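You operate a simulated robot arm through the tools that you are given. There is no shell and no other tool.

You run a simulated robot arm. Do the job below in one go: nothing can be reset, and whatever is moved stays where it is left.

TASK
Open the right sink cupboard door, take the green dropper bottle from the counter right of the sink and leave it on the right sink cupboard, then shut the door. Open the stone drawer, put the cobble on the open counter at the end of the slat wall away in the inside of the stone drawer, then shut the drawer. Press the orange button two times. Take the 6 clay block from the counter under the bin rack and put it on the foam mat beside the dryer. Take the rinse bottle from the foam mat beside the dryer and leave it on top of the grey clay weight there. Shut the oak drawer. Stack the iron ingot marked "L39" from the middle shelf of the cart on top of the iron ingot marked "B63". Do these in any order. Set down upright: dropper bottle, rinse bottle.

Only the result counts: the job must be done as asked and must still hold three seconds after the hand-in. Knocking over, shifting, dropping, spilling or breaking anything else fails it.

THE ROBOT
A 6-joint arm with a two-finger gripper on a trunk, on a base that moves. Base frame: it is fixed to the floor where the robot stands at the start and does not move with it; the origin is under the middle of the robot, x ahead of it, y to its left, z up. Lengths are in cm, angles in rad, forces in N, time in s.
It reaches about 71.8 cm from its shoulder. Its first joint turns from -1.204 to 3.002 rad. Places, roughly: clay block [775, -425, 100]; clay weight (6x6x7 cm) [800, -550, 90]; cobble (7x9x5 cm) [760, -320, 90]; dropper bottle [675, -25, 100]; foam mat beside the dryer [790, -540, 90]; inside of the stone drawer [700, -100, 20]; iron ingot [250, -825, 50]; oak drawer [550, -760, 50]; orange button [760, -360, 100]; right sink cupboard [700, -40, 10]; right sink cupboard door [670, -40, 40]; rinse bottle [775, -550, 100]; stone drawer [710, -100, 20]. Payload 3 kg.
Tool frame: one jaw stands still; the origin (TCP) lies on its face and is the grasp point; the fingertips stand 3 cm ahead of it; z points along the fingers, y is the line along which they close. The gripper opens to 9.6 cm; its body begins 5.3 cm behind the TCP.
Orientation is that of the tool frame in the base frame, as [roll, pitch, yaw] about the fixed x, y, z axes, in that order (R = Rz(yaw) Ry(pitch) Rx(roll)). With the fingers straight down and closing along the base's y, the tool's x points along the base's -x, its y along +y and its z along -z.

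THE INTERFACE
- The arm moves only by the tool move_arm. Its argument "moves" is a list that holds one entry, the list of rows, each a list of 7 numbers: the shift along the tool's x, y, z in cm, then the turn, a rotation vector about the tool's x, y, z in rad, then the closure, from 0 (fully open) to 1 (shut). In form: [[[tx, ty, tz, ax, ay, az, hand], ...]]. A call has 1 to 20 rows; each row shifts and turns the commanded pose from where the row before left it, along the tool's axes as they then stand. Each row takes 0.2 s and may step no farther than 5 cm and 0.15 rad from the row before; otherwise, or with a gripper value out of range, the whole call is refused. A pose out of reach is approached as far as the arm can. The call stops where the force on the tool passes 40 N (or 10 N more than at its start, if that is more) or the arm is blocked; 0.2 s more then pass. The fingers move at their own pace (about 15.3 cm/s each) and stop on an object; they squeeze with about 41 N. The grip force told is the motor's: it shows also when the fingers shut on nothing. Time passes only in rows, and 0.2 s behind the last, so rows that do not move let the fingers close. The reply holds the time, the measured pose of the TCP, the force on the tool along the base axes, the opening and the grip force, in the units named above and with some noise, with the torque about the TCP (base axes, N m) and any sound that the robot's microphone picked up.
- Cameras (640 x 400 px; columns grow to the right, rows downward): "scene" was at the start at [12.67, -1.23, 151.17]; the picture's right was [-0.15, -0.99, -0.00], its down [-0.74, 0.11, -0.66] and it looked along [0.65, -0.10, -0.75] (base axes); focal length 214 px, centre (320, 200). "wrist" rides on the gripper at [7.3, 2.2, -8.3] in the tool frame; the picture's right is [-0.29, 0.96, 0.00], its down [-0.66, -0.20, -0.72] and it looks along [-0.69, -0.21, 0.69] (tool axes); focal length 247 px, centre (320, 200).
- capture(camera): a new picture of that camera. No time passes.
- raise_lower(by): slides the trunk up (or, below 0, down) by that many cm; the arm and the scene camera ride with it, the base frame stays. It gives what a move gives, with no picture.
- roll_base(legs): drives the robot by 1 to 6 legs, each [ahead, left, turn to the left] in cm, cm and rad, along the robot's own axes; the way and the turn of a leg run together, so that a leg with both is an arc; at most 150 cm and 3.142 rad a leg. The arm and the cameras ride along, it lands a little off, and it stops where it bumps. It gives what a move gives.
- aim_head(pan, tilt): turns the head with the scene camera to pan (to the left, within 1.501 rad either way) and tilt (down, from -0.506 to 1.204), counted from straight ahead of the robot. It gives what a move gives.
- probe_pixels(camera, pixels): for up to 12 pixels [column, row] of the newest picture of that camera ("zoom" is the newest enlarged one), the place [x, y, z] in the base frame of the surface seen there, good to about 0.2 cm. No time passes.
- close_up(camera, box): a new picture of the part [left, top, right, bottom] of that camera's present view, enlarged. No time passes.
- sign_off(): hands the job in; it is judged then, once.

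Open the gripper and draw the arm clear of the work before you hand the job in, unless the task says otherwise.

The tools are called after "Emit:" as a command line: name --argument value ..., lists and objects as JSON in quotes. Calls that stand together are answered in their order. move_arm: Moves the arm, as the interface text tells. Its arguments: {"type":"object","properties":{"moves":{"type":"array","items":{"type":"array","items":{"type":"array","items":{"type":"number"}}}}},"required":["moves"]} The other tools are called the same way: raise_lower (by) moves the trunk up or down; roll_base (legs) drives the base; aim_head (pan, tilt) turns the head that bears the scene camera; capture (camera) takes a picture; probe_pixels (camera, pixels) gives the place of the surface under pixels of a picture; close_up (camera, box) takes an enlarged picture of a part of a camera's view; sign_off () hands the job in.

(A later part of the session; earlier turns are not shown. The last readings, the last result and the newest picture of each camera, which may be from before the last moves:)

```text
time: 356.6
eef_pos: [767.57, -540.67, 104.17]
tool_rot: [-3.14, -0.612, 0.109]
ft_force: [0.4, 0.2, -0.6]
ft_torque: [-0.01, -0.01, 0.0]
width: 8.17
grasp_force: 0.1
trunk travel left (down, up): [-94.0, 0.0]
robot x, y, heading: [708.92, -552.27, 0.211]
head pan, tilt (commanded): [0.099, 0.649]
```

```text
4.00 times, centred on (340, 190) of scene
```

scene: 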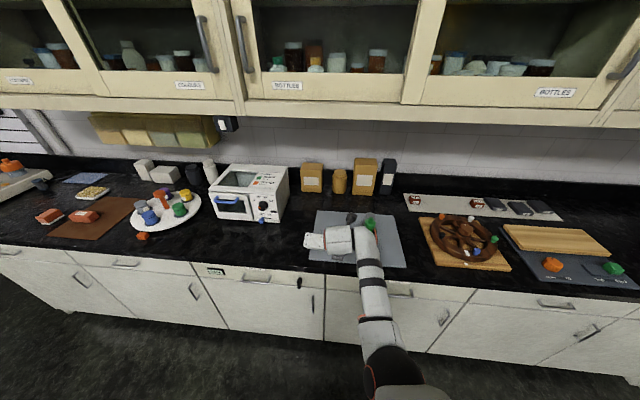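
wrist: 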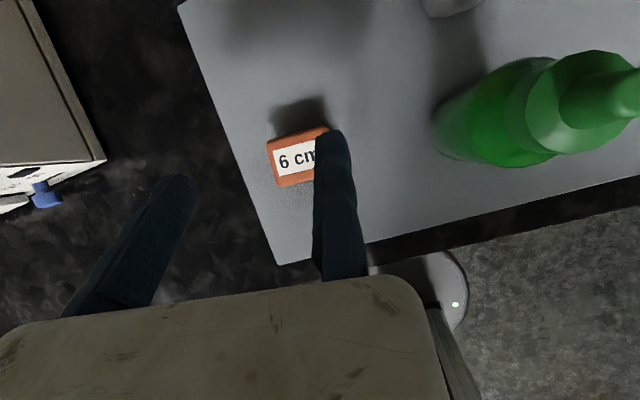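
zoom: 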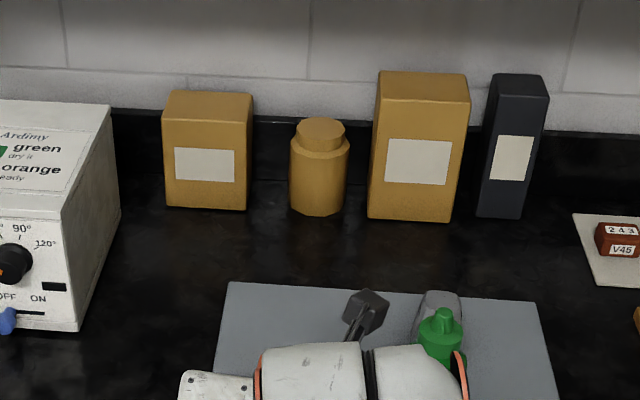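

The arm hides the bottle from the scene camera; I use the wrist camera.

Emit:
capture --camera "wrist"

```text
taken
```

wrist: 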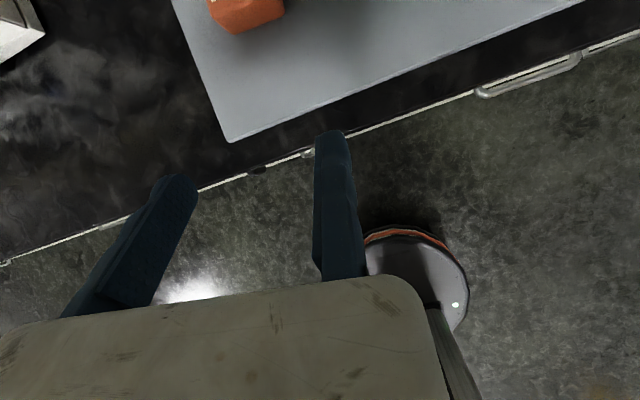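

I roll left 28 cm to get a free view of the bottle and weight.

Emit:
roll_base --legs '[[-3, 28, 0]]'

Emit:
aim_head --pan -0.35 --tilt 0.65

Emit:
capture --camera "scene"

Emit:
close_up --camera "scene" --box '[300, 150, 440, 250]'

```text
time: 358.6
eef_pos: [758.84, -513.57, 104.17]
tool_rot: [-3.14, -0.61, 0.116]
ft_force: [-0.4, 0.0, 0.1]
ft_torque: [0.01, 0.02, -0.01]
width: 8.16
grasp_force: 0.0
trunk travel left (down, up): [-94.0, 0.0]
robot x, y, heading: [699.67, -525.27, 0.217]
head pan, tilt (commanded): [0.099, 0.649]
```

```text
time: 359.5
eef_pos: [758.75, -513.52, 104.11]
tool_rot: [3.141, -0.612, 0.116]
ft_force: [-0.6, -0.8, 0.2]
ft_torque: [-0.01, -0.01, 0.02]
width: 8.17
grasp_force: 0.0
trunk travel left (down, up): [-94.0, 0.0]
robot x, y, heading: [699.97, -525.89, 0.212]
head pan, tilt (commanded): [-0.351, 0.649]
```

```text
taken
```

scene: 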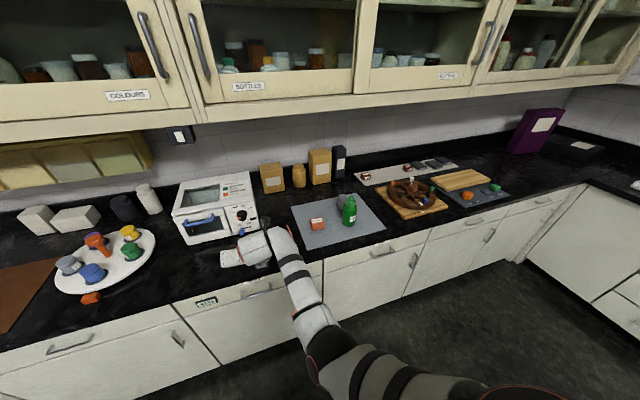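

```text
4.00 times, centred on (370, 200) of scene
```

zoom: 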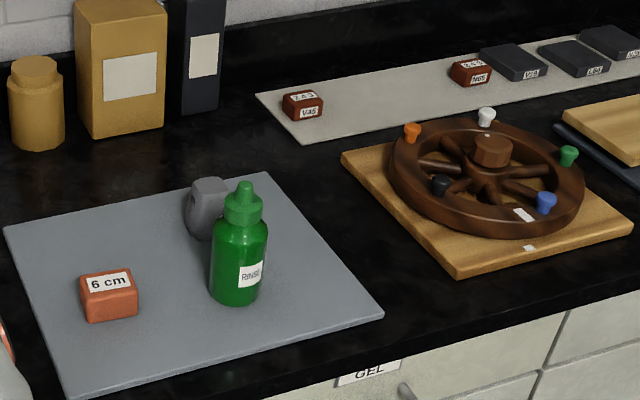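

The bottle is labelled RINSE and stands in front of the grey weight. I probe both carefully.

Emit:
probe_pixels --camera "zoom" --pixels '[[245, 185], [243, 212], [240, 235], [215, 260], [263, 255], [238, 270], [237, 300], [208, 182], [192, 205], [205, 225], [210, 195], [225, 182]]'

Emit:
close_up --camera "scene" --box '[325, 180, 375, 230]'

```text
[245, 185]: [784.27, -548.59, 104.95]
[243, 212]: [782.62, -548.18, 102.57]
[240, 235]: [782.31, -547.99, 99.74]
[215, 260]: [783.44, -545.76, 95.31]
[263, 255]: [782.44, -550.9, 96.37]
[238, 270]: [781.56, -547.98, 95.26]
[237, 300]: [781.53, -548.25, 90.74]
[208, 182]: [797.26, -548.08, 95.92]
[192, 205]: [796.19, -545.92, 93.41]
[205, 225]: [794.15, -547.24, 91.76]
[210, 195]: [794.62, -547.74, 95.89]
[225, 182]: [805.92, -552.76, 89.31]
```

```text
8.00 times, centred on (350, 205) of scene
```

zoom: 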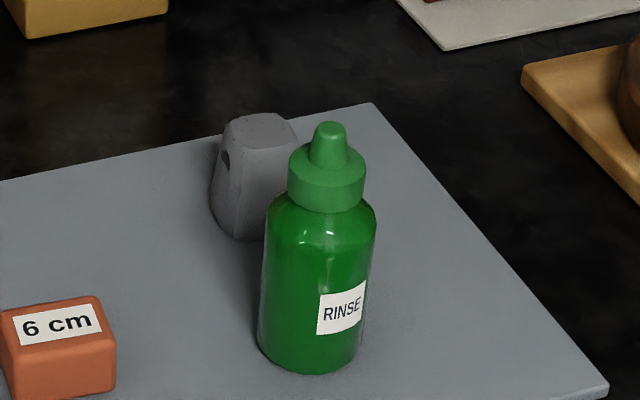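

Bottle: centre ≈(784.2,-548.4), radius 2.75, z 89.3–105. For its height a shallower hand (≈35°) is better. I pitch the hand up by 0.35 rad and lower it to z≈95.

Emit:
move_arm --moves '[[[0, 0, 0, 0, 0.117, 0, 0.15], [0, 0, 0, 0, 0.117, 0, 0.15], [0, 0, 0, 0, 0.117, 0, 0.15], [-2.5, 0, 1.8, 0, 0, 0, 0.15], [-2.5, 0, 1.8, 0, 0, 0, 0.15], [-2.5, 0, 1.8, 0, 0, 0, 0.15]]]'

Emit:
capture --camera "wrist"

```text
time: 360.9
eef_pos: [758.94, -514.31, 94.44]
tool_rot: [3.127, -0.959, 0.124]
ft_force: [0.9, 0.3, 0.3]
ft_torque: [-0.02, -0.03, -0.03]
width: 8.15
grasp_force: 0.1
trunk travel left (down, up): [-94.0, 0.0]
robot x, y, heading: [699.9, -525.54, 0.216]
head pan, tilt (commanded): [-0.351, 0.649]
```

```text
taken
```

wrist: 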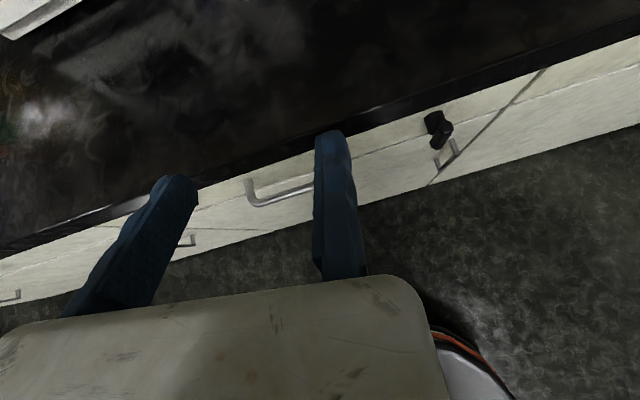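

The hand is at 35° down, z 94.4. I roll right ~41 cm to line up with the bottle.

Emit:
roll_base --legs '[[0.5, -40.7, -0.005]]'

Emit:
capture --camera "wrist"

```text
time: 363.4
eef_pos: [768.29, -554.33, 94.77]
tool_rot: [3.128, -0.963, 0.121]
ft_force: [0.3, 0.5, 0.2]
ft_torque: [-0.04, 0.0, -0.03]
width: 8.15
grasp_force: 0.1
trunk travel left (down, up): [-94.0, 0.0]
robot x, y, heading: [708.9, -564.95, 0.204]
head pan, tilt (commanded): [-0.351, 0.649]
```

```text
taken
```

wrist: 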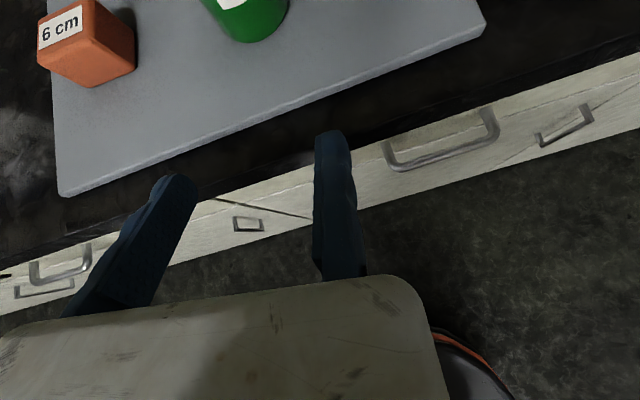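

The bottle's base shows at wrist (245,20), between the jaws' directions. I probe it to refine.

Emit:
probe_pixels --camera "wrist" --pixels '[[245, 36], [220, 20], [275, 20], [205, 3], [288, 5], [128, 65], [60, 185], [485, 30]]'

```text
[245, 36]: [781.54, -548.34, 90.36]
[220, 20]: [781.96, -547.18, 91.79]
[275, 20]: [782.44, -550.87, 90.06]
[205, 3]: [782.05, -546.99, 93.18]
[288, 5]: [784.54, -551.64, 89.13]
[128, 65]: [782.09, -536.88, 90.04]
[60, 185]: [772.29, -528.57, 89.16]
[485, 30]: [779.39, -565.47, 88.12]
```

The bottle's centre is (784.3,-548.75). I advance in two steps with the jaws open around it.

Emit:
roll_base --legs '[[9.6, -0.8, 0]]'

Emit:
capture --camera "wrist"

```text
time: 364.5
eef_pos: [777.74, -553.37, 94.86]
tool_rot: [3.126, -0.966, 0.12]
ft_force: [0.1, -0.2, -0.6]
ft_torque: [0.01, 0.0, 0.02]
width: 8.16
grasp_force: 0.1
trunk travel left (down, up): [-94.0, 0.0]
robot x, y, heading: [718.94, -564.55, 0.211]
head pan, tilt (commanded): [-0.351, 0.649]
```

```text
taken
```

wrist: 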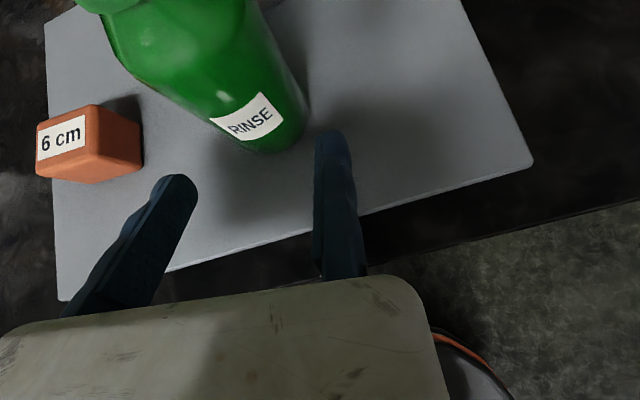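

The bottle sits between the jaws' openings. I advance the final 6 cm.

Emit:
roll_base --legs '[[6.1, -0.2, 0]]'

Emit:
capture --camera "wrist"

```text
time: 365.5
eef_pos: [783.57, -552.36, 95.0]
tool_rot: [3.125, -0.967, 0.119]
ft_force: [-0.6, -0.3, 0.2]
ft_torque: [-0.05, 0.03, 0.03]
width: 8.17
grasp_force: 0.0
trunk travel left (down, up): [-94.0, 0.0]
robot x, y, heading: [724.11, -563.12, 0.206]
head pan, tilt (commanded): [-0.351, 0.649]
```

```text
taken
```

wrist: 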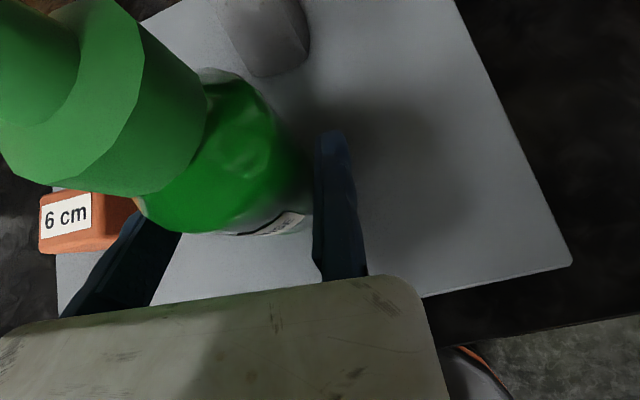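

The bottle is between the jaws, no contact force. I shift 0.6 cm left and close gently.

Emit:
move_arm --moves '[[[0, -0.6, 0, 0, 0, 0, 0.15], [0, 0, 0, 0, 0, 0, 0.25], [0, 0, 0, 0, 0, 0, 0.35], [0, 0, 0, 0, 0, 0, 0.6], [0, 0, 0, 0, 0, 0, 1], [0, 0, 0, 0, 0, 0, 1]]]'

Emit:
capture --camera "wrist"

```text
time: 366.9
eef_pos: [784.06, -551.87, 94.79]
tool_rot: [3.117, -0.965, 0.126]
ft_force: [0.3, -0.5, 0.3]
ft_torque: [-0.09, 0.06, -0.01]
width: 6.03
grasp_force: 41.0
trunk travel left (down, up): [-94.0, 0.0]
robot x, y, heading: [724.41, -563.28, 0.209]
head pan, tilt (commanded): [-0.351, 0.649]
```

```text
taken
```

wrist: 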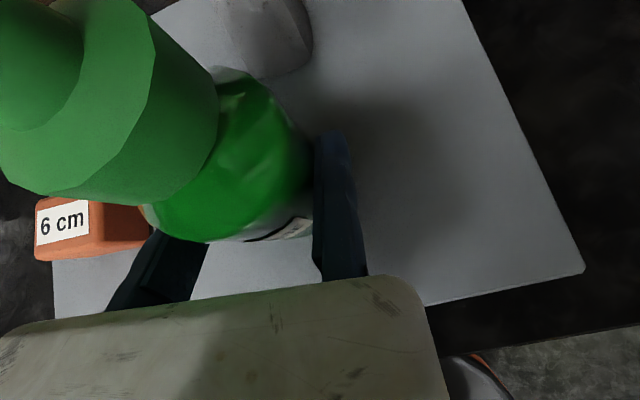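

The bottle is held (width 6.0). I lift it 9 cm vertically.

Emit:
move_arm --moves '[[[0.9, 0, -0.62, 0, 0, 0, 1], [1.64, 0, -1.14, 0, 0, 0, 1], [1.64, 0, -1.14, 0, 0, 0, 1], [1.64, 0, -1.14, 0, 0, 0, 1], [1.64, 0, -1.14, 0, 0, 0, 1]]]'

Emit:
capture --camera "wrist"

Emit:
capture --camera "scene"

```text
time: 368.3
eef_pos: [786.8, -555.39, 105.68]
tool_rot: [2.987, -1.013, 0.2]
ft_force: [0.7, -0.5, -2.6]
ft_torque: [-0.05, 0.0, -0.03]
width: 6.05
grasp_force: 41.4
trunk travel left (down, up): [-94.0, 0.0]
robot x, y, heading: [724.62, -563.14, 0.213]
head pan, tilt (commanded): [-0.351, 0.649]
stopped in row 5: the arm was blocked; the commanded pose is now the measured one
```

```text
taken
```

wrist: 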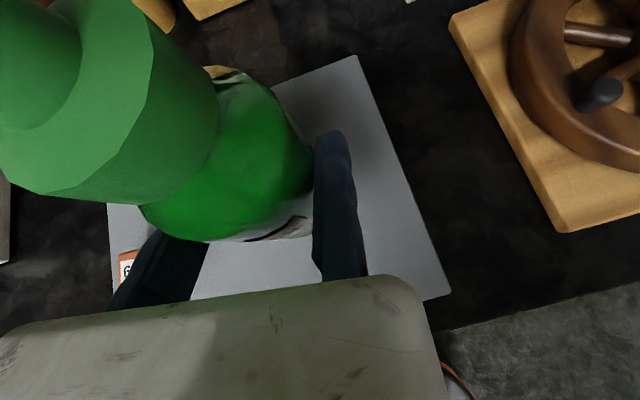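

```text
taken
```

scene: 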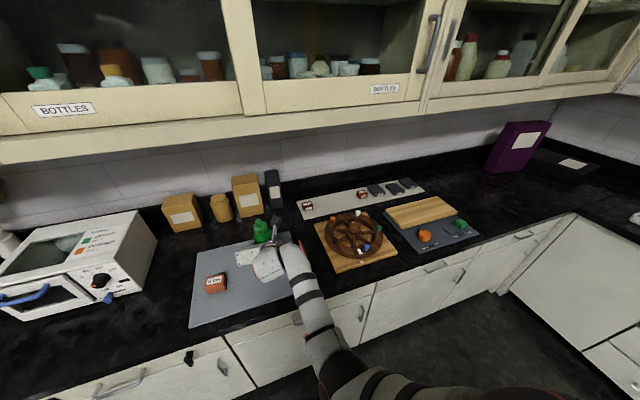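

The arm reached its boundary during the last row and the bottle tilted ~5° in the hand's new pose. I move back and right a bit so the camera can see the grey weight, and later restore the orientation.

Emit:
roll_base --legs '[[-10, -12, 0]]'

Emit:
aim_head --pan 0.15 --tilt 0.75

Emit:
capture --camera "scene"

```text
time: 369.7
eef_pos: [779.56, -568.89, 105.6]
tool_rot: [2.987, -1.014, 0.203]
ft_force: [0.3, 0.2, -3.1]
ft_torque: [-0.05, 0.02, 0.02]
width: 6.05
grasp_force: 40.8
trunk travel left (down, up): [-94.0, 0.0]
robot x, y, heading: [717.05, -576.83, 0.21]
head pan, tilt (commanded): [-0.351, 0.649]
```

```text
time: 370.6
eef_pos: [779.45, -569.16, 105.65]
tool_rot: [2.985, -1.015, 0.204]
ft_force: [0.0, 0.6, -2.5]
ft_torque: [-0.06, 0.01, 0.0]
width: 6.04
grasp_force: 41.4
trunk travel left (down, up): [-94.0, 0.0]
robot x, y, heading: [717.09, -577.0, 0.211]
head pan, tilt (commanded): [0.15, 0.75]
```

```text
taken
```

scene: 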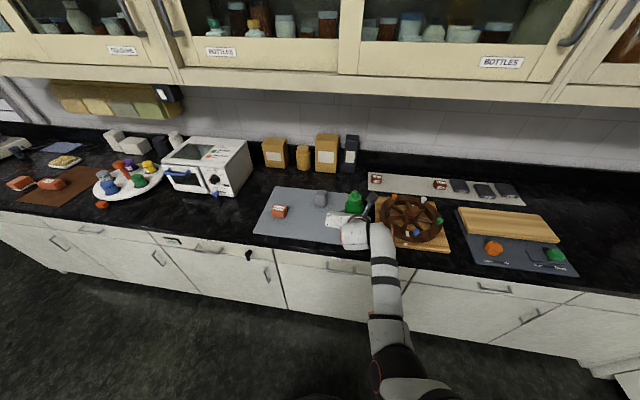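

The grey weight is visible now at (320,199). I zoom in and probe its top face.

Emit:
close_up --camera "scene" --box '[295, 180, 375, 230]'

```text
8.00 times, centred on (335, 205) of scene
```

zoom: 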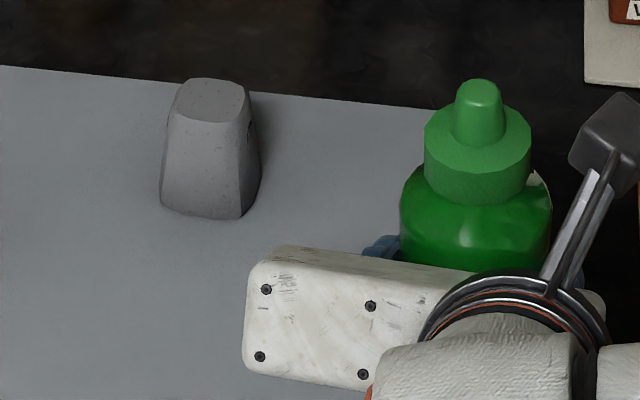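

Emit:
probe_pixels --camera "zoom" --pixels '[[185, 85], [240, 88], [240, 115], [178, 110], [210, 100], [205, 120], [200, 160], [165, 200], [250, 200], [230, 85], [195, 82], [172, 118]]'

```text
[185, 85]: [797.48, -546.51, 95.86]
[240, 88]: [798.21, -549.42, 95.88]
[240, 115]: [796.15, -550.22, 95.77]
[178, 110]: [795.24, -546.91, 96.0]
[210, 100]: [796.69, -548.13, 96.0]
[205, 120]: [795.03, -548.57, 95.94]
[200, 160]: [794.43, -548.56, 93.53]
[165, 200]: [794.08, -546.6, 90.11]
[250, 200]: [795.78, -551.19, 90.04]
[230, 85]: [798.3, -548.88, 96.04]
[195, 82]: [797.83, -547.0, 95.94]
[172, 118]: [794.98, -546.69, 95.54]
```

The weight's top centre is (796.8,-548.3), z 95.95. I lower the hand 3 cm, draw back slightly, and restore the grip orientation so the bottle is upright again.

Emit:
move_arm --moves '[[[-2.0, 0.03, -0.31, 0, 0, 0, 1], [-1.92, 0.04, -0.31, 0.0334, -0.027, 0.019, 1], [0, 0, 0, 0.0334, -0.027, 0.019, 1], [0, 0, 0, 0, 0, 0, 1]]]'

Emit:
close_up --camera "scene" --box '[295, 170, 395, 240]'

```text
time: 371.6
eef_pos: [777.05, -569.8, 102.66]
tool_rot: [3.114, -0.969, 0.129]
ft_force: [-0.6, 0.2, -2.3]
ft_torque: [-0.09, 0.04, -0.02]
width: 6.04
grasp_force: 41.1
trunk travel left (down, up): [-94.0, 0.0]
robot x, y, heading: [717.31, -576.98, 0.212]
head pan, tilt (commanded): [0.15, 0.75]
```

```text
5.71 times, centred on (345, 205) of scene
```

zoom: 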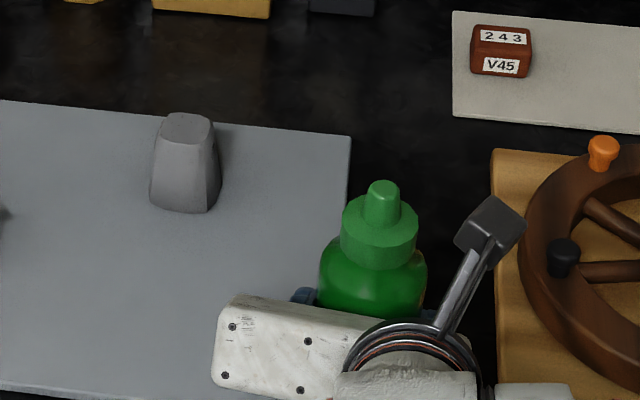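

The orientation is restored ([3.114,-0.969,0.129]). I probe the bottle's cap tip to confirm its axis position.

Emit:
probe_pixels --camera "zoom" --pixels '[[382, 183], [382, 190], [370, 205], [396, 205], [382, 215], [345, 240], [415, 240], [380, 250], [325, 280], [422, 280], [375, 290], [186, 130]]'

```text
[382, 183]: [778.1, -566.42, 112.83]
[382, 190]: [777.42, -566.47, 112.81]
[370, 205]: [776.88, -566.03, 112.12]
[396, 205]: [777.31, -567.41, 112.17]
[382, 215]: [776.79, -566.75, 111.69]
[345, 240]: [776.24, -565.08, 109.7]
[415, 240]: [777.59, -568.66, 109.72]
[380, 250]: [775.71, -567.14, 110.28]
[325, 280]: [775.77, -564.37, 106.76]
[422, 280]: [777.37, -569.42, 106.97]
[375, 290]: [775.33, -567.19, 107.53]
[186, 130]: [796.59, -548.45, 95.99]
```

The bottle's axis is at (777.8,-566.65). I roll left 14 cm, then forward 15, keeping the bottle bottom ~1.2 cm above the weight's top.

Emit:
roll_base --legs '[[0, 14, 0], [15, 0, 0]]'

Emit:
capture --camera "scene"

Emit:
close_up --camera "scene" --box '[270, 140, 410, 240]'

```text
time: 373.9
eef_pos: [788.55, -553.18, 102.61]
tool_rot: [3.11, -0.965, 0.131]
ft_force: [-0.6, -0.4, -3.0]
ft_torque: [-0.05, 0.03, 0.03]
width: 6.04
grasp_force: 40.9
trunk travel left (down, up): [-94.0, 0.0]
robot x, y, heading: [729.16, -559.83, 0.216]
head pan, tilt (commanded): [0.15, 0.75]
```

```text
taken
```

scene: 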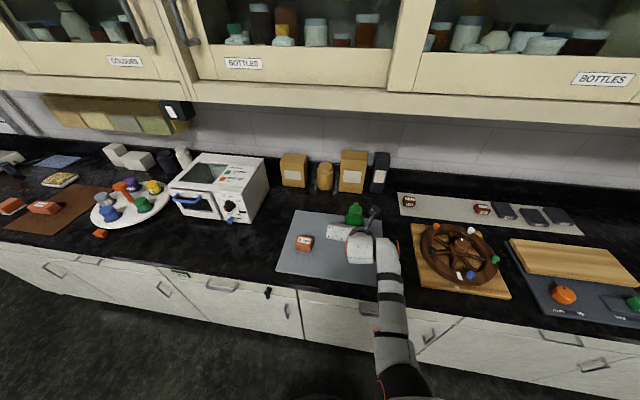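

```text
4.00 times, centred on (340, 190) of scene
```

zoom: 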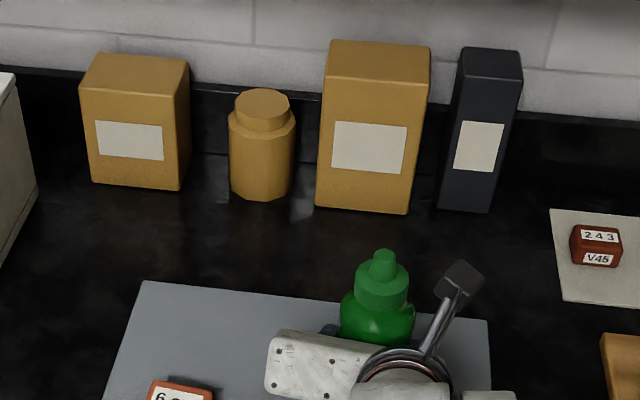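

The bottle is 7.7 cm short of the weight's axis. I roll the remaining distance.

Emit:
roll_base --legs '[[7.7, 0.1, 0]]'

Emit:
close_up --camera "scene" --box '[300, 160, 420, 260]'

Emit:
capture --camera "wrist"

```text
time: 375.0
eef_pos: [796.13, -551.32, 102.55]
tool_rot: [3.109, -0.966, 0.132]
ft_force: [0.0, 0.2, -2.9]
ft_torque: [-0.1, 0.02, 0.03]
width: 6.06
grasp_force: 40.6
trunk travel left (down, up): [-94.0, 0.0]
robot x, y, heading: [736.72, -558.35, 0.213]
head pan, tilt (commanded): [0.15, 0.75]
```

```text
4.00 times, centred on (360, 210) of scene
```

zoom: 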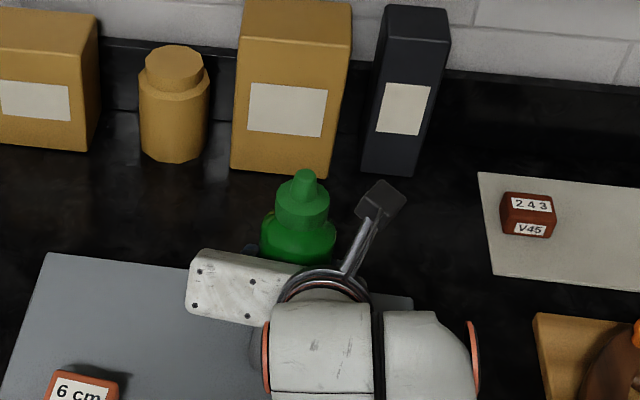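

```text
taken
```

wrist: 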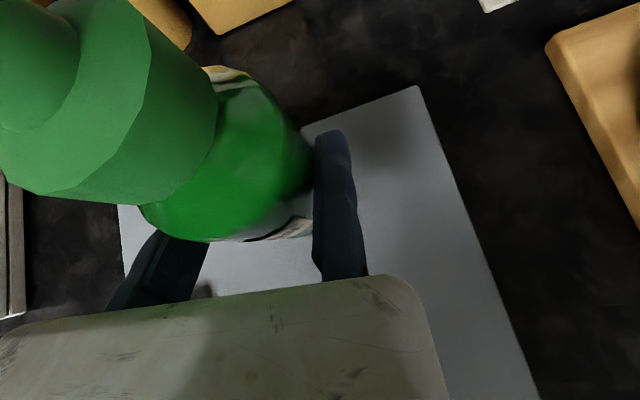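

The TCP is at the computed target. I double-check the bottle's axis by probing its cap.

Emit:
probe_pixels --camera "zoom" --pixels '[[305, 172], [305, 178], [297, 190], [314, 190], [278, 208], [328, 208], [302, 225], [300, 260], [265, 245], [332, 245]]'

```text
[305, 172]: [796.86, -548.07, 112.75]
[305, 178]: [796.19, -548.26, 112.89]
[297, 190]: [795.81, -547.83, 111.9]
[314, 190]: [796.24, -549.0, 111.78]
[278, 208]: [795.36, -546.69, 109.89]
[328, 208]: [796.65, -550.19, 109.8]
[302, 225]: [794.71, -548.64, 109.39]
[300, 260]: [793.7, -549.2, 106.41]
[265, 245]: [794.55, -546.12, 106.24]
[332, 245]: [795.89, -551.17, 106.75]
```

The axis (796.65,-548.25) matches the weight's centre (796.77,-548.27). I lower gently, watching the force.

Emit:
move_arm --moves '[[[-0.33, 0, 0.23, 0, 0, 0, 1], [-0.25, 0, 0.17, 0, 0, 0, 1]]]'

```text
time: 375.6
eef_pos: [796.21, -551.29, 101.82]
tool_rot: [3.107, -0.963, 0.131]
ft_force: [0.6, 0.3, -1.9]
ft_torque: [-0.1, 0.03, 0.02]
width: 6.04
grasp_force: 40.8
trunk travel left (down, up): [-94.0, 0.0]
robot x, y, heading: [736.43, -558.71, 0.216]
head pan, tilt (commanded): [0.15, 0.75]
```

Emit:
move_arm --moves '[[[-0.12, 0, 0.09, 0, 0, 0, 1], [-0.12, 0, 0.09, 0, 0, 0, 1]]]'

```text
time: 376.2
eef_pos: [796.27, -551.33, 101.38]
tool_rot: [3.109, -0.963, 0.133]
ft_force: [0.8, 0.3, -2.0]
ft_torque: [-0.07, 0.0, 0.01]
width: 6.02
grasp_force: 41.0
trunk travel left (down, up): [-94.0, 0.0]
robot x, y, heading: [736.24, -558.67, 0.218]
head pan, tilt (commanded): [0.15, 0.75]
```

Not yet touching (Fz -2). I continue in 0.15 cm steps.

Emit:
move_arm --moves '[[[-0.12, 0, 0.09, 0, 0, 0, 1], [0, 0, 0, 0, 0, 0, 1]]]'

Emit:
move_arm --moves '[[[-0.12, 0, 0.09, 0, 0, 0, 1], [0, 0, 0, 0, 0, 0, 1]]]'

```text
time: 376.8
eef_pos: [796.25, -551.31, 101.33]
tool_rot: [3.108, -0.964, 0.133]
ft_force: [0.8, 0.5, 2.3]
ft_torque: [0.15, -0.06, -0.08]
width: 6.02
grasp_force: 41.0
trunk travel left (down, up): [-94.0, 0.0]
robot x, y, heading: [736.2, -558.23, 0.215]
head pan, tilt (commanded): [0.15, 0.75]
```

```text
time: 377.4
eef_pos: [796.17, -551.19, 101.38]
tool_rot: [3.11, -0.969, 0.133]
ft_force: [1.8, 1.1, 10.1]
ft_torque: [0.62, -0.11, -0.09]
width: 6.05
grasp_force: 40.6
trunk travel left (down, up): [-94.0, 0.0]
robot x, y, heading: [736.5, -558.13, 0.216]
head pan, tilt (commanded): [0.15, 0.75]
```

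Contact (Fz +10): the bottle stands on the weight. I ease the pressure, open the jaws fully, and detach the fixed jaw.

Emit:
move_arm --moves '[[[0.1, 0, -0.07, 0, 0, 0, 1], [0, 0, 0, 0, 0, 0, 0.33], [0, 0, 0, 0, 0, 0, 0.25], [0, 0, 0, 0, 0, 0, 0.1], [0, 0.4, 0, 0, 0, 0, 0], [0, 0.2, 0, 0, 0, 0, 0]]]'

Emit:
capture --camera "wrist"

```text
time: 378.8
eef_pos: [796.29, -552.03, 101.29]
tool_rot: [3.107, -0.964, 0.134]
ft_force: [-0.4, -1.3, -0.7]
ft_torque: [-0.02, -0.01, 0.03]
width: 9.62
grasp_force: 0.0
trunk travel left (down, up): [-94.0, 0.0]
robot x, y, heading: [736.45, -557.73, 0.217]
head pan, tilt (commanded): [0.15, 0.75]
```

```text
taken
```

wrist: 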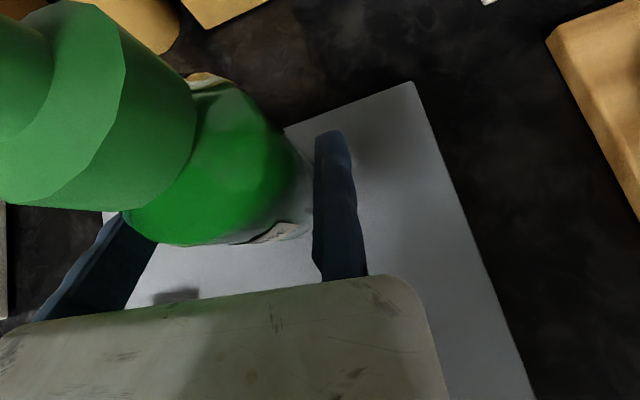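

The bottle stands free. I roll straight back to clear it.

Emit:
roll_base --legs '[[-6, 0.3, 0]]'

Emit:
roll_base --legs '[[-18, 0, 0]]'

Emit:
capture --camera "scene"

Emit:
close_up --camera "scene" --box '[270, 130, 410, 230]'

```text
time: 379.8
eef_pos: [790.77, -552.89, 101.16]
tool_rot: [3.109, -0.958, 0.133]
ft_force: [0.7, -0.7, -1.1]
ft_torque: [-0.02, -0.01, -0.01]
width: 9.62
grasp_force: 0.1
trunk travel left (down, up): [-94.0, 0.0]
robot x, y, heading: [730.63, -559.34, 0.216]
head pan, tilt (commanded): [0.15, 0.75]
```

```text
time: 381.2
eef_pos: [773.24, -556.68, 101.26]
tool_rot: [3.106, -0.961, 0.135]
ft_force: [0.1, 0.3, 0.3]
ft_torque: [0.02, 0.0, 0.01]
width: 9.6
grasp_force: 0.1
trunk travel left (down, up): [-94.0, 0.0]
robot x, y, heading: [713.5, -563.41, 0.215]
head pan, tilt (commanded): [0.15, 0.75]
```

```text
taken
```

scene: 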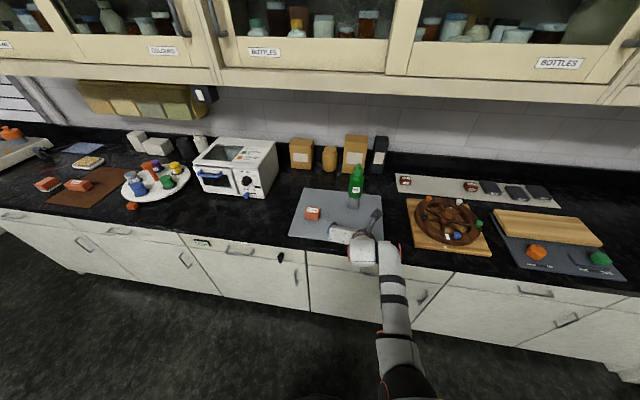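

```text
4.00 times, centred on (340, 180) of scene
```

zoom: 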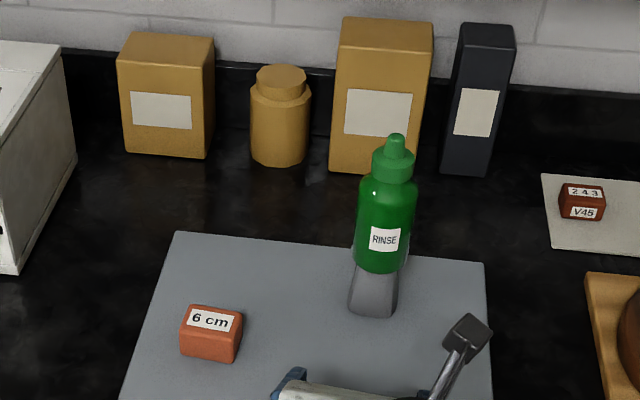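

The RINSE bottle stands upright on the grey weight and the 6 cm block is on the mat. Next, the oak drawer: I back off, and turn right to face the other counter.

Emit:
roll_base --legs '[[-35, 0, 0], [0, 0, -1.2]]'

Emit:
aim_head --pan -0.2 --tilt 0.4

Emit:
capture --camera "scene"

```text
time: 386.6
eef_pos: [705.86, -624.18, 101.38]
tool_rot: [3.106, -0.963, -1.069]
ft_force: [-0.3, 1.2, 0.0]
ft_torque: [-0.01, 0.01, -0.02]
width: 9.59
grasp_force: 0.1
trunk travel left (down, up): [-94.0, 0.0]
robot x, y, heading: [679.01, -570.61, -0.995]
head pan, tilt (commanded): [0.15, 0.75]
```

```text
time: 387.4
eef_pos: [705.87, -624.22, 101.36]
tool_rot: [3.108, -0.964, -1.07]
ft_force: [0.0, -0.4, -0.1]
ft_torque: [0.0, 0.03, 0.01]
width: 9.59
grasp_force: 0.0
trunk travel left (down, up): [-94.0, 0.0]
robot x, y, heading: [678.4, -570.71, -0.989]
head pan, tilt (commanded): [-0.201, 0.4]
```

```text
taken
```

scene: 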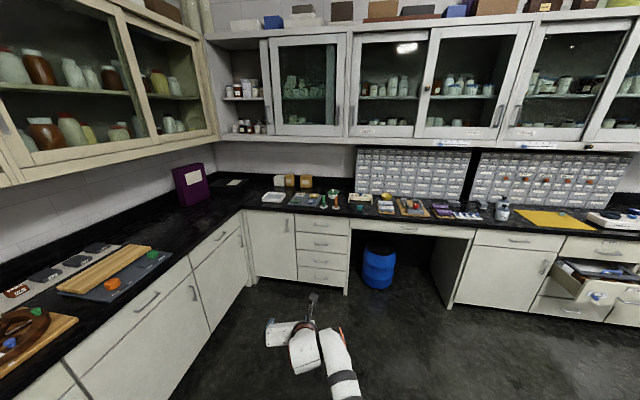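

An open drawer is visible at right (600,275). I zoom and probe it.

Emit:
close_up --camera "scene" --box '[520, 220, 640, 340]'

Emit:
probe_pixels --camera "scene" --pixels '[[575, 285], [600, 265], [590, 300], [500, 270], [460, 280], [280, 250], [325, 270], [540, 290], [600, 335], [380, 270], [440, 300], [626, 300]]'

```text
3.33 times, centred on (580, 280) of scene
```

zoom: 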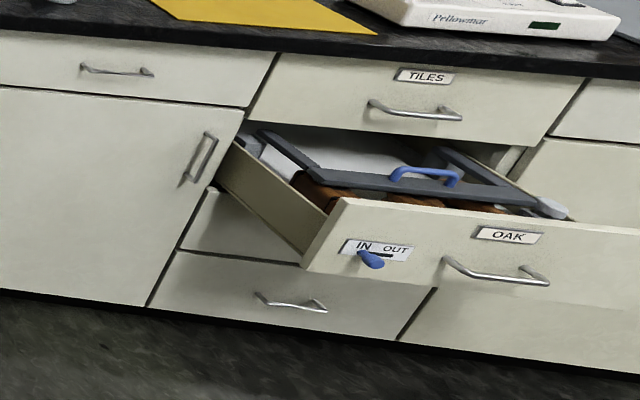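

```text
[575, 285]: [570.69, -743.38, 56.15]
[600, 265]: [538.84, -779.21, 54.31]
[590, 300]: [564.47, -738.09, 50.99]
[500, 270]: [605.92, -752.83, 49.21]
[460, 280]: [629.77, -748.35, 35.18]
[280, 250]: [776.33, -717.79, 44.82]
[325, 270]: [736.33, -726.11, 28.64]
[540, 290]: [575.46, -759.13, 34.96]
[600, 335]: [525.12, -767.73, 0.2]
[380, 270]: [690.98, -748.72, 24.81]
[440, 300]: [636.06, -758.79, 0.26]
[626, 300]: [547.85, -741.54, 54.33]
```

The OAK drawer is open ~20 cm, has an IN/OUT slider, and a dark frame with a blue handle lies over its contents. I look further right for floor obstacles before driving there.

Emit:
aim_head --pan -1.3 --tilt 0.45

Emit:
capture --camera "scene"

```text
time: 388.7
eef_pos: [705.81, -624.23, 101.17]
tool_rot: [3.108, -0.961, -1.07]
ft_force: [0.8, -0.5, 0.1]
ft_torque: [0.0, -0.02, -0.01]
width: 9.6
grasp_force: 0.1
trunk travel left (down, up): [-94.0, 0.0]
robot x, y, heading: [678.71, -570.69, -0.99]
head pan, tilt (commanded): [-1.3, 0.45]
```

```text
taken
```

scene: 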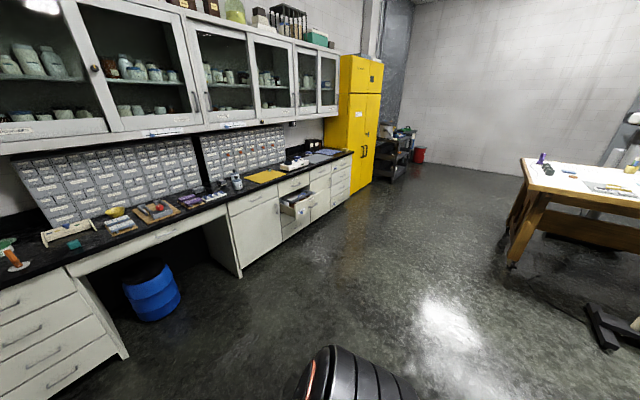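

The floor is clear toward the oak drawer. I turn to face that counter and roll right to stand in front of it.

Emit:
roll_base --legs '[[0, 0, -0.38], [0, -145, 0], [30, 0, 0]]'

Emit:
aim_head --pan 0.1 --tilt 0.6

Emit:
capture --camera "scene"

```text
time: 398.7
eef_pos: [551.05, -689.83, 101.4]
tool_rot: [3.108, -0.965, -1.428]
ft_force: [0.3, 1.1, 0.1]
ft_torque: [0.03, -0.01, 0.0]
width: 9.59
grasp_force: 0.1
trunk travel left (down, up): [-94.0, 0.0]
robot x, y, heading: [543.98, -630.12, -1.348]
head pan, tilt (commanded): [-1.3, 0.45]
```

```text
time: 400.2
eef_pos: [551.16, -689.89, 101.32]
tool_rot: [3.108, -0.962, -1.428]
ft_force: [0.2, -0.3, 0.6]
ft_torque: [0.01, 0.0, 0.02]
width: 9.62
grasp_force: 0.1
trunk travel left (down, up): [-94.0, 0.0]
robot x, y, heading: [544.0, -630.73, -1.347]
head pan, tilt (commanded): [0.099, 0.6]
```

```text
taken
```

scene: 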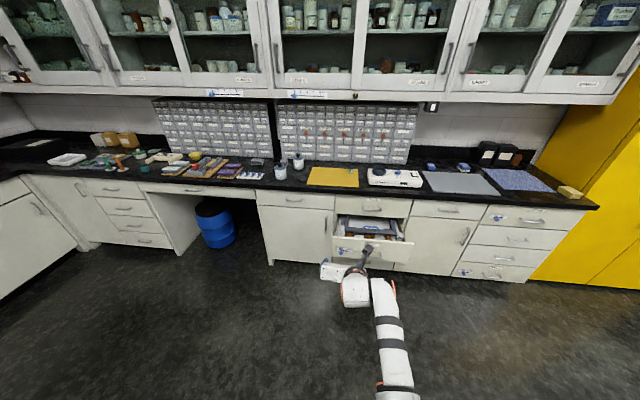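

The oak drawer is now ahead at (372,240). I zoom in to examine the frame and the IN/OUT slider.

Emit:
close_up --camera "scene" --box '[320, 190, 430, 270]'

```text
5.00 times, centred on (375, 230) of scene
```

zoom: 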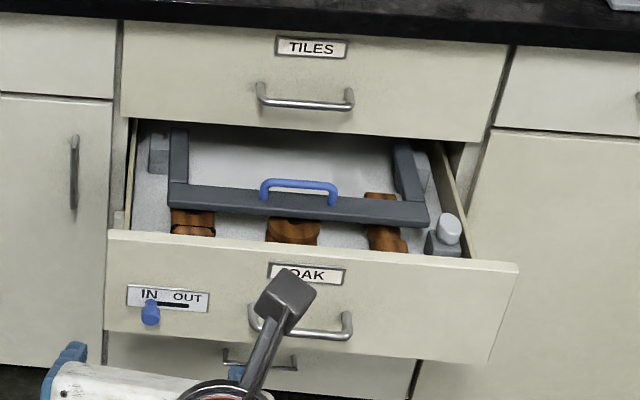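

I probe the frame's height against the drawer rim and the drawer above.

Emit:
probe_pixels --camera "zoom" --pixels '[[300, 208], [180, 150], [410, 170], [300, 182], [250, 238], [315, 130], [450, 225], [440, 245], [190, 225], [150, 315], [280, 330], [340, 325]]'

Emit:
probe_pixels --camera "zoom" --pixels '[[120, 300], [490, 300], [300, 260], [160, 160], [270, 150], [430, 180], [200, 205], [520, 265], [110, 235], [225, 320], [420, 345], [150, 200]]'

```text
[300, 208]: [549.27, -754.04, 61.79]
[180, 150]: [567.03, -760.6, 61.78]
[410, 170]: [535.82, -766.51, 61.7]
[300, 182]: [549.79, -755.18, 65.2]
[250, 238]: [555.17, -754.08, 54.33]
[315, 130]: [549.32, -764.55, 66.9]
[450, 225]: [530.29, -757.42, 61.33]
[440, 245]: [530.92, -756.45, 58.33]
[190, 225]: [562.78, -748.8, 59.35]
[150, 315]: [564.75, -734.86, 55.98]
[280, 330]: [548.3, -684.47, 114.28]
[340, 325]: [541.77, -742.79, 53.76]
```

```text
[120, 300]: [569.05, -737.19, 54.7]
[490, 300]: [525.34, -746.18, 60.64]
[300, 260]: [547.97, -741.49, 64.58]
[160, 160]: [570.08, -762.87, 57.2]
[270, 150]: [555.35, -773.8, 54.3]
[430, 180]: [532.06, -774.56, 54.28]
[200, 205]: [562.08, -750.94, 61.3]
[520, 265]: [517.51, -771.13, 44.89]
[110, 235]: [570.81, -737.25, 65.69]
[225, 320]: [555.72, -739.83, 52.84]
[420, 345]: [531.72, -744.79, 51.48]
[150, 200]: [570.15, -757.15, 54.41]
```

The frame and handle (≤65.2) are below the drawer above (66.9), so it can close. I close the hand, lower it to z≈61, shift right 11 cm, and approach the drawer front's centre.

Emit:
move_arm --moves '[[[0, 0, 0, 0, 0, 0, 0.6], [0, 0, 0, 0, 0, 0, 1], [0, 0, 0, 0, 0, 0, 1]]]'

Emit:
raise_lower --by -40

Emit:
roll_base --legs '[[0, -11, -0.022], [38, 0, 0]]'

Emit:
capture --camera "wrist"

Emit:
capture --camera "scene"

```text
time: 401.0
eef_pos: [551.16, -689.84, 101.46]
tool_rot: [3.108, -0.962, -1.426]
ft_force: [-0.1, 0.3, -0.2]
ft_torque: [-0.02, -0.01, -0.02]
width: 0.01
grasp_force: 32.6
trunk travel left (down, up): [-94.0, 0.0]
robot x, y, heading: [544.19, -630.32, -1.344]
head pan, tilt (commanded): [0.099, 0.6]
```

```text
time: 404.8
eef_pos: [551.12, -689.83, 61.43]
tool_rot: [3.105, -0.964, -1.429]
ft_force: [-0.5, -0.7, 0.6]
ft_torque: [-0.02, -0.04, 0.01]
width: 0.0
grasp_force: 33.1
trunk travel left (down, up): [-54.0, 40.0]
robot x, y, heading: [544.15, -630.22, -1.348]
head pan, tilt (commanded): [0.099, 0.6]
```

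```text
time: 408.1
eef_pos: [547.14, -730.07, 61.26]
tool_rot: [3.105, -0.963, -1.446]
ft_force: [0.0, -0.3, -0.8]
ft_torque: [0.03, -0.01, -0.02]
width: 0.01
grasp_force: 32.8
trunk travel left (down, up): [-54.0, 40.0]
robot x, y, heading: [541.39, -670.16, -1.368]
head pan, tilt (commanded): [0.099, 0.6]
```

```text
taken
```

wrist: 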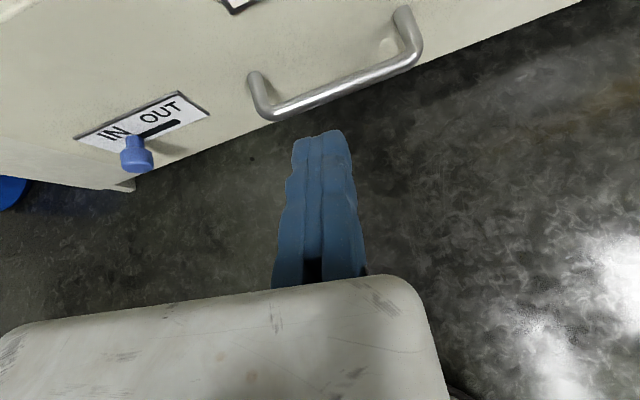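

```text
taken
```

scene: 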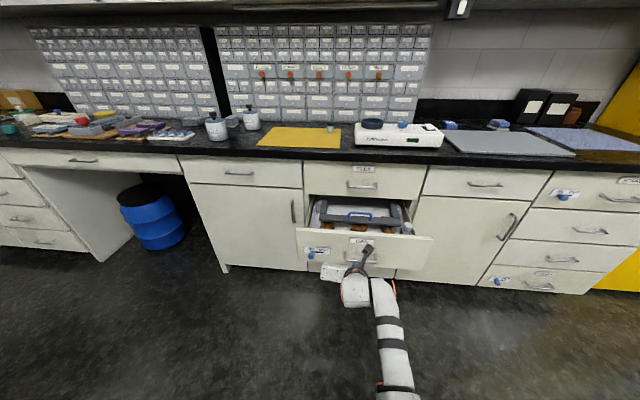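

The fingertips are about 9 cm before the drawer face, above the handle. I push forward slowly.

Emit:
roll_base --legs '[[20, 0, 0]]'

Emit:
capture --camera "scene"

```text
time: 409.6
eef_pos: [551.3, -749.8, 61.35]
tool_rot: [3.106, -0.964, -1.447]
ft_force: [-0.2, -0.5, -0.5]
ft_torque: [0.04, 0.0, 0.03]
width: 0.0
grasp_force: 33.1
trunk travel left (down, up): [-54.0, 40.0]
robot x, y, heading: [545.14, -689.85, -1.368]
head pan, tilt (commanded): [0.099, 0.6]
```

```text
taken
```

scene: 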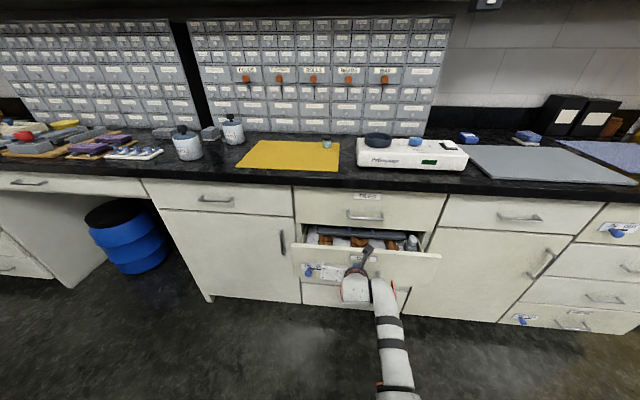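

The drawer is sliding in without resistance. I push on.

Emit:
roll_base --legs '[[8, 0, 0]]'

Emit:
close_up --camera "scene" --box '[270, 180, 470, 320]'

```text
time: 410.7
eef_pos: [552.64, -757.58, 61.27]
tool_rot: [3.107, -0.962, -1.446]
ft_force: [-0.2, 0.0, 0.2]
ft_torque: [-0.01, 0.0, -0.01]
width: 0.0
grasp_force: 33.4
trunk travel left (down, up): [-54.0, 40.0]
robot x, y, heading: [547.06, -697.63, -1.365]
head pan, tilt (commanded): [0.099, 0.6]
```

```text
2.86 times, centred on (370, 250) of scene
```

zoom: 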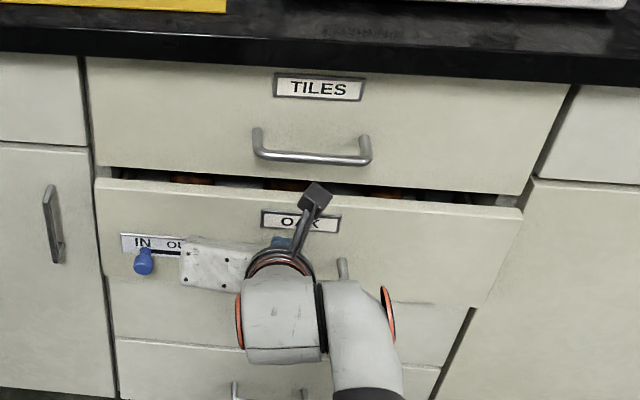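

About 4–5 cm remain. I push until resistance is felt.

Emit:
roll_base --legs '[[6.5, 0, 0]]'

Emit:
close_up --camera "scene" --box '[270, 180, 470, 320]'

```text
time: 411.6
eef_pos: [553.42, -760.58, 61.26]
tool_rot: [3.113, -0.948, -1.457]
ft_force: [-4.8, 26.7, 12.5]
ft_torque: [-0.16, -0.04, -0.01]
width: 0.0
grasp_force: 33.0
trunk travel left (down, up): [-54.0, 40.0]
robot x, y, heading: [547.67, -701.55, -1.372]
head pan, tilt (commanded): [0.099, 0.6]
stopped in leg 1: the force on the tool passed its limit at 186 N (the readings are from after the stop); the commanded pose is now the measured one
```

```text
2.86 times, centred on (370, 250) of scene
```

zoom: 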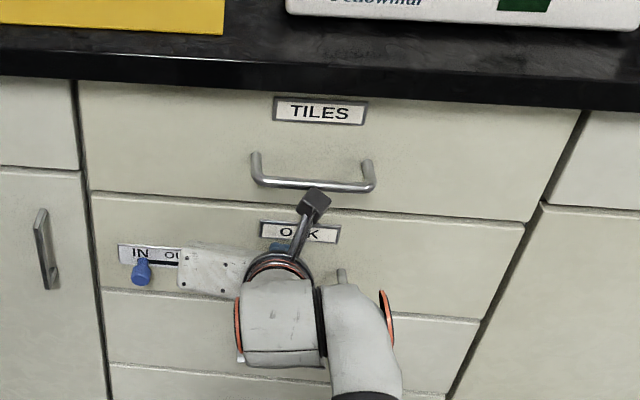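

It seems flush. I back off and compare face positions.

Emit:
roll_base --legs '[[-30, 0, 0]]'

Emit:
capture --camera "scene"

Emit:
close_up --camera "scene" --box '[280, 170, 460, 290]'

Emit:
probe_pixels --camera "zoom" --pixels '[[150, 120], [500, 130], [150, 220], [440, 240], [200, 230], [480, 210]]'

```text
time: 413.7
eef_pos: [547.61, -731.7, 60.82]
tool_rot: [3.113, -0.945, -1.454]
ft_force: [0.7, -0.3, -0.2]
ft_torque: [0.02, 0.0, -0.03]
width: 0.01
grasp_force: 33.2
trunk travel left (down, up): [-54.0, 40.0]
robot x, y, heading: [541.57, -672.6, -1.365]
head pan, tilt (commanded): [0.099, 0.6]
```

```text
taken
```

scene: 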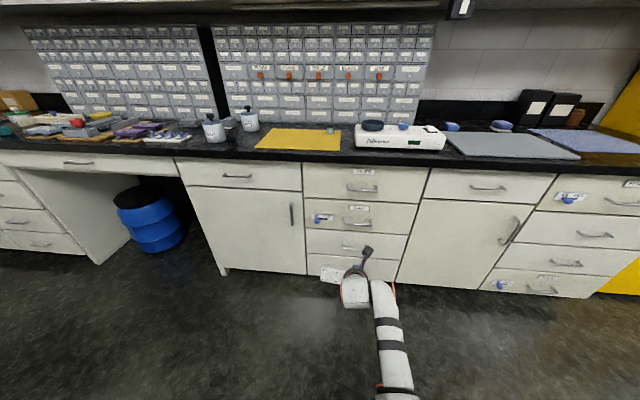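

```text
3.33 times, centred on (370, 230) of scene
```

zoom: 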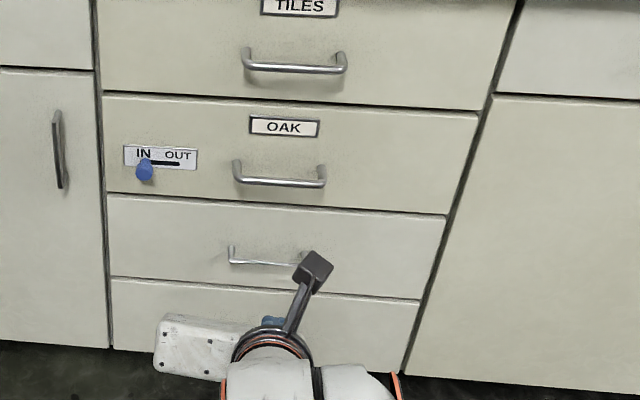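

```text
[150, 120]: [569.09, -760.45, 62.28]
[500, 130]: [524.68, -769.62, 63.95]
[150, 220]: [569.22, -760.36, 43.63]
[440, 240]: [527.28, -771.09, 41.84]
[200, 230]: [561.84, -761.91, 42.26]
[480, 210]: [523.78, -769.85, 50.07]
```

The OAK drawer is flush with its neighbours. Next the cart: I probe the yellow cabinet, back off, and roll right along the wall.

Emit:
probe_pixels --camera "scene" --pixels '[[610, 290], [635, 270], [635, 120], [560, 260]]'

Emit:
roll_base --legs '[[-35, 0, 0]]'

Emit:
aim_head --pan -1.2 --tilt 0.45

Emit:
capture --camera "scene"

```text
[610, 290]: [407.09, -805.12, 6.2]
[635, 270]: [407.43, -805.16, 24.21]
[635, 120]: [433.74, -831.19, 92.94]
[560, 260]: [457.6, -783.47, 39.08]
```

```text
time: 415.9
eef_pos: [540.5, -698.02, 60.93]
tool_rot: [3.112, -0.946, -1.455]
ft_force: [-0.1, 0.5, -0.1]
ft_torque: [0.01, 0.02, 0.0]
width: 0.0
grasp_force: 33.2
trunk travel left (down, up): [-54.0, 40.0]
robot x, y, heading: [534.94, -638.83, -1.367]
head pan, tilt (commanded): [0.099, 0.6]
```

```text
time: 417.4
eef_pos: [540.48, -697.98, 60.89]
tool_rot: [3.113, -0.945, -1.456]
ft_force: [-0.2, -0.6, 0.0]
ft_torque: [0.01, -0.02, -0.01]
width: 0.02
grasp_force: 33.2
trunk travel left (down, up): [-54.0, 40.0]
robot x, y, heading: [534.75, -638.49, -1.372]
head pan, tilt (commanded): [-1.201, 0.45]
```

```text
taken
```

scene: 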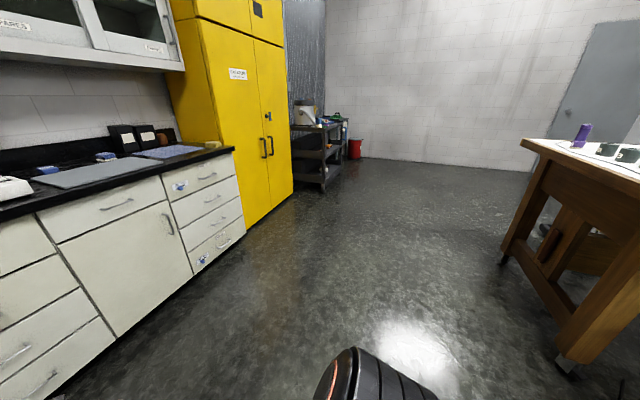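

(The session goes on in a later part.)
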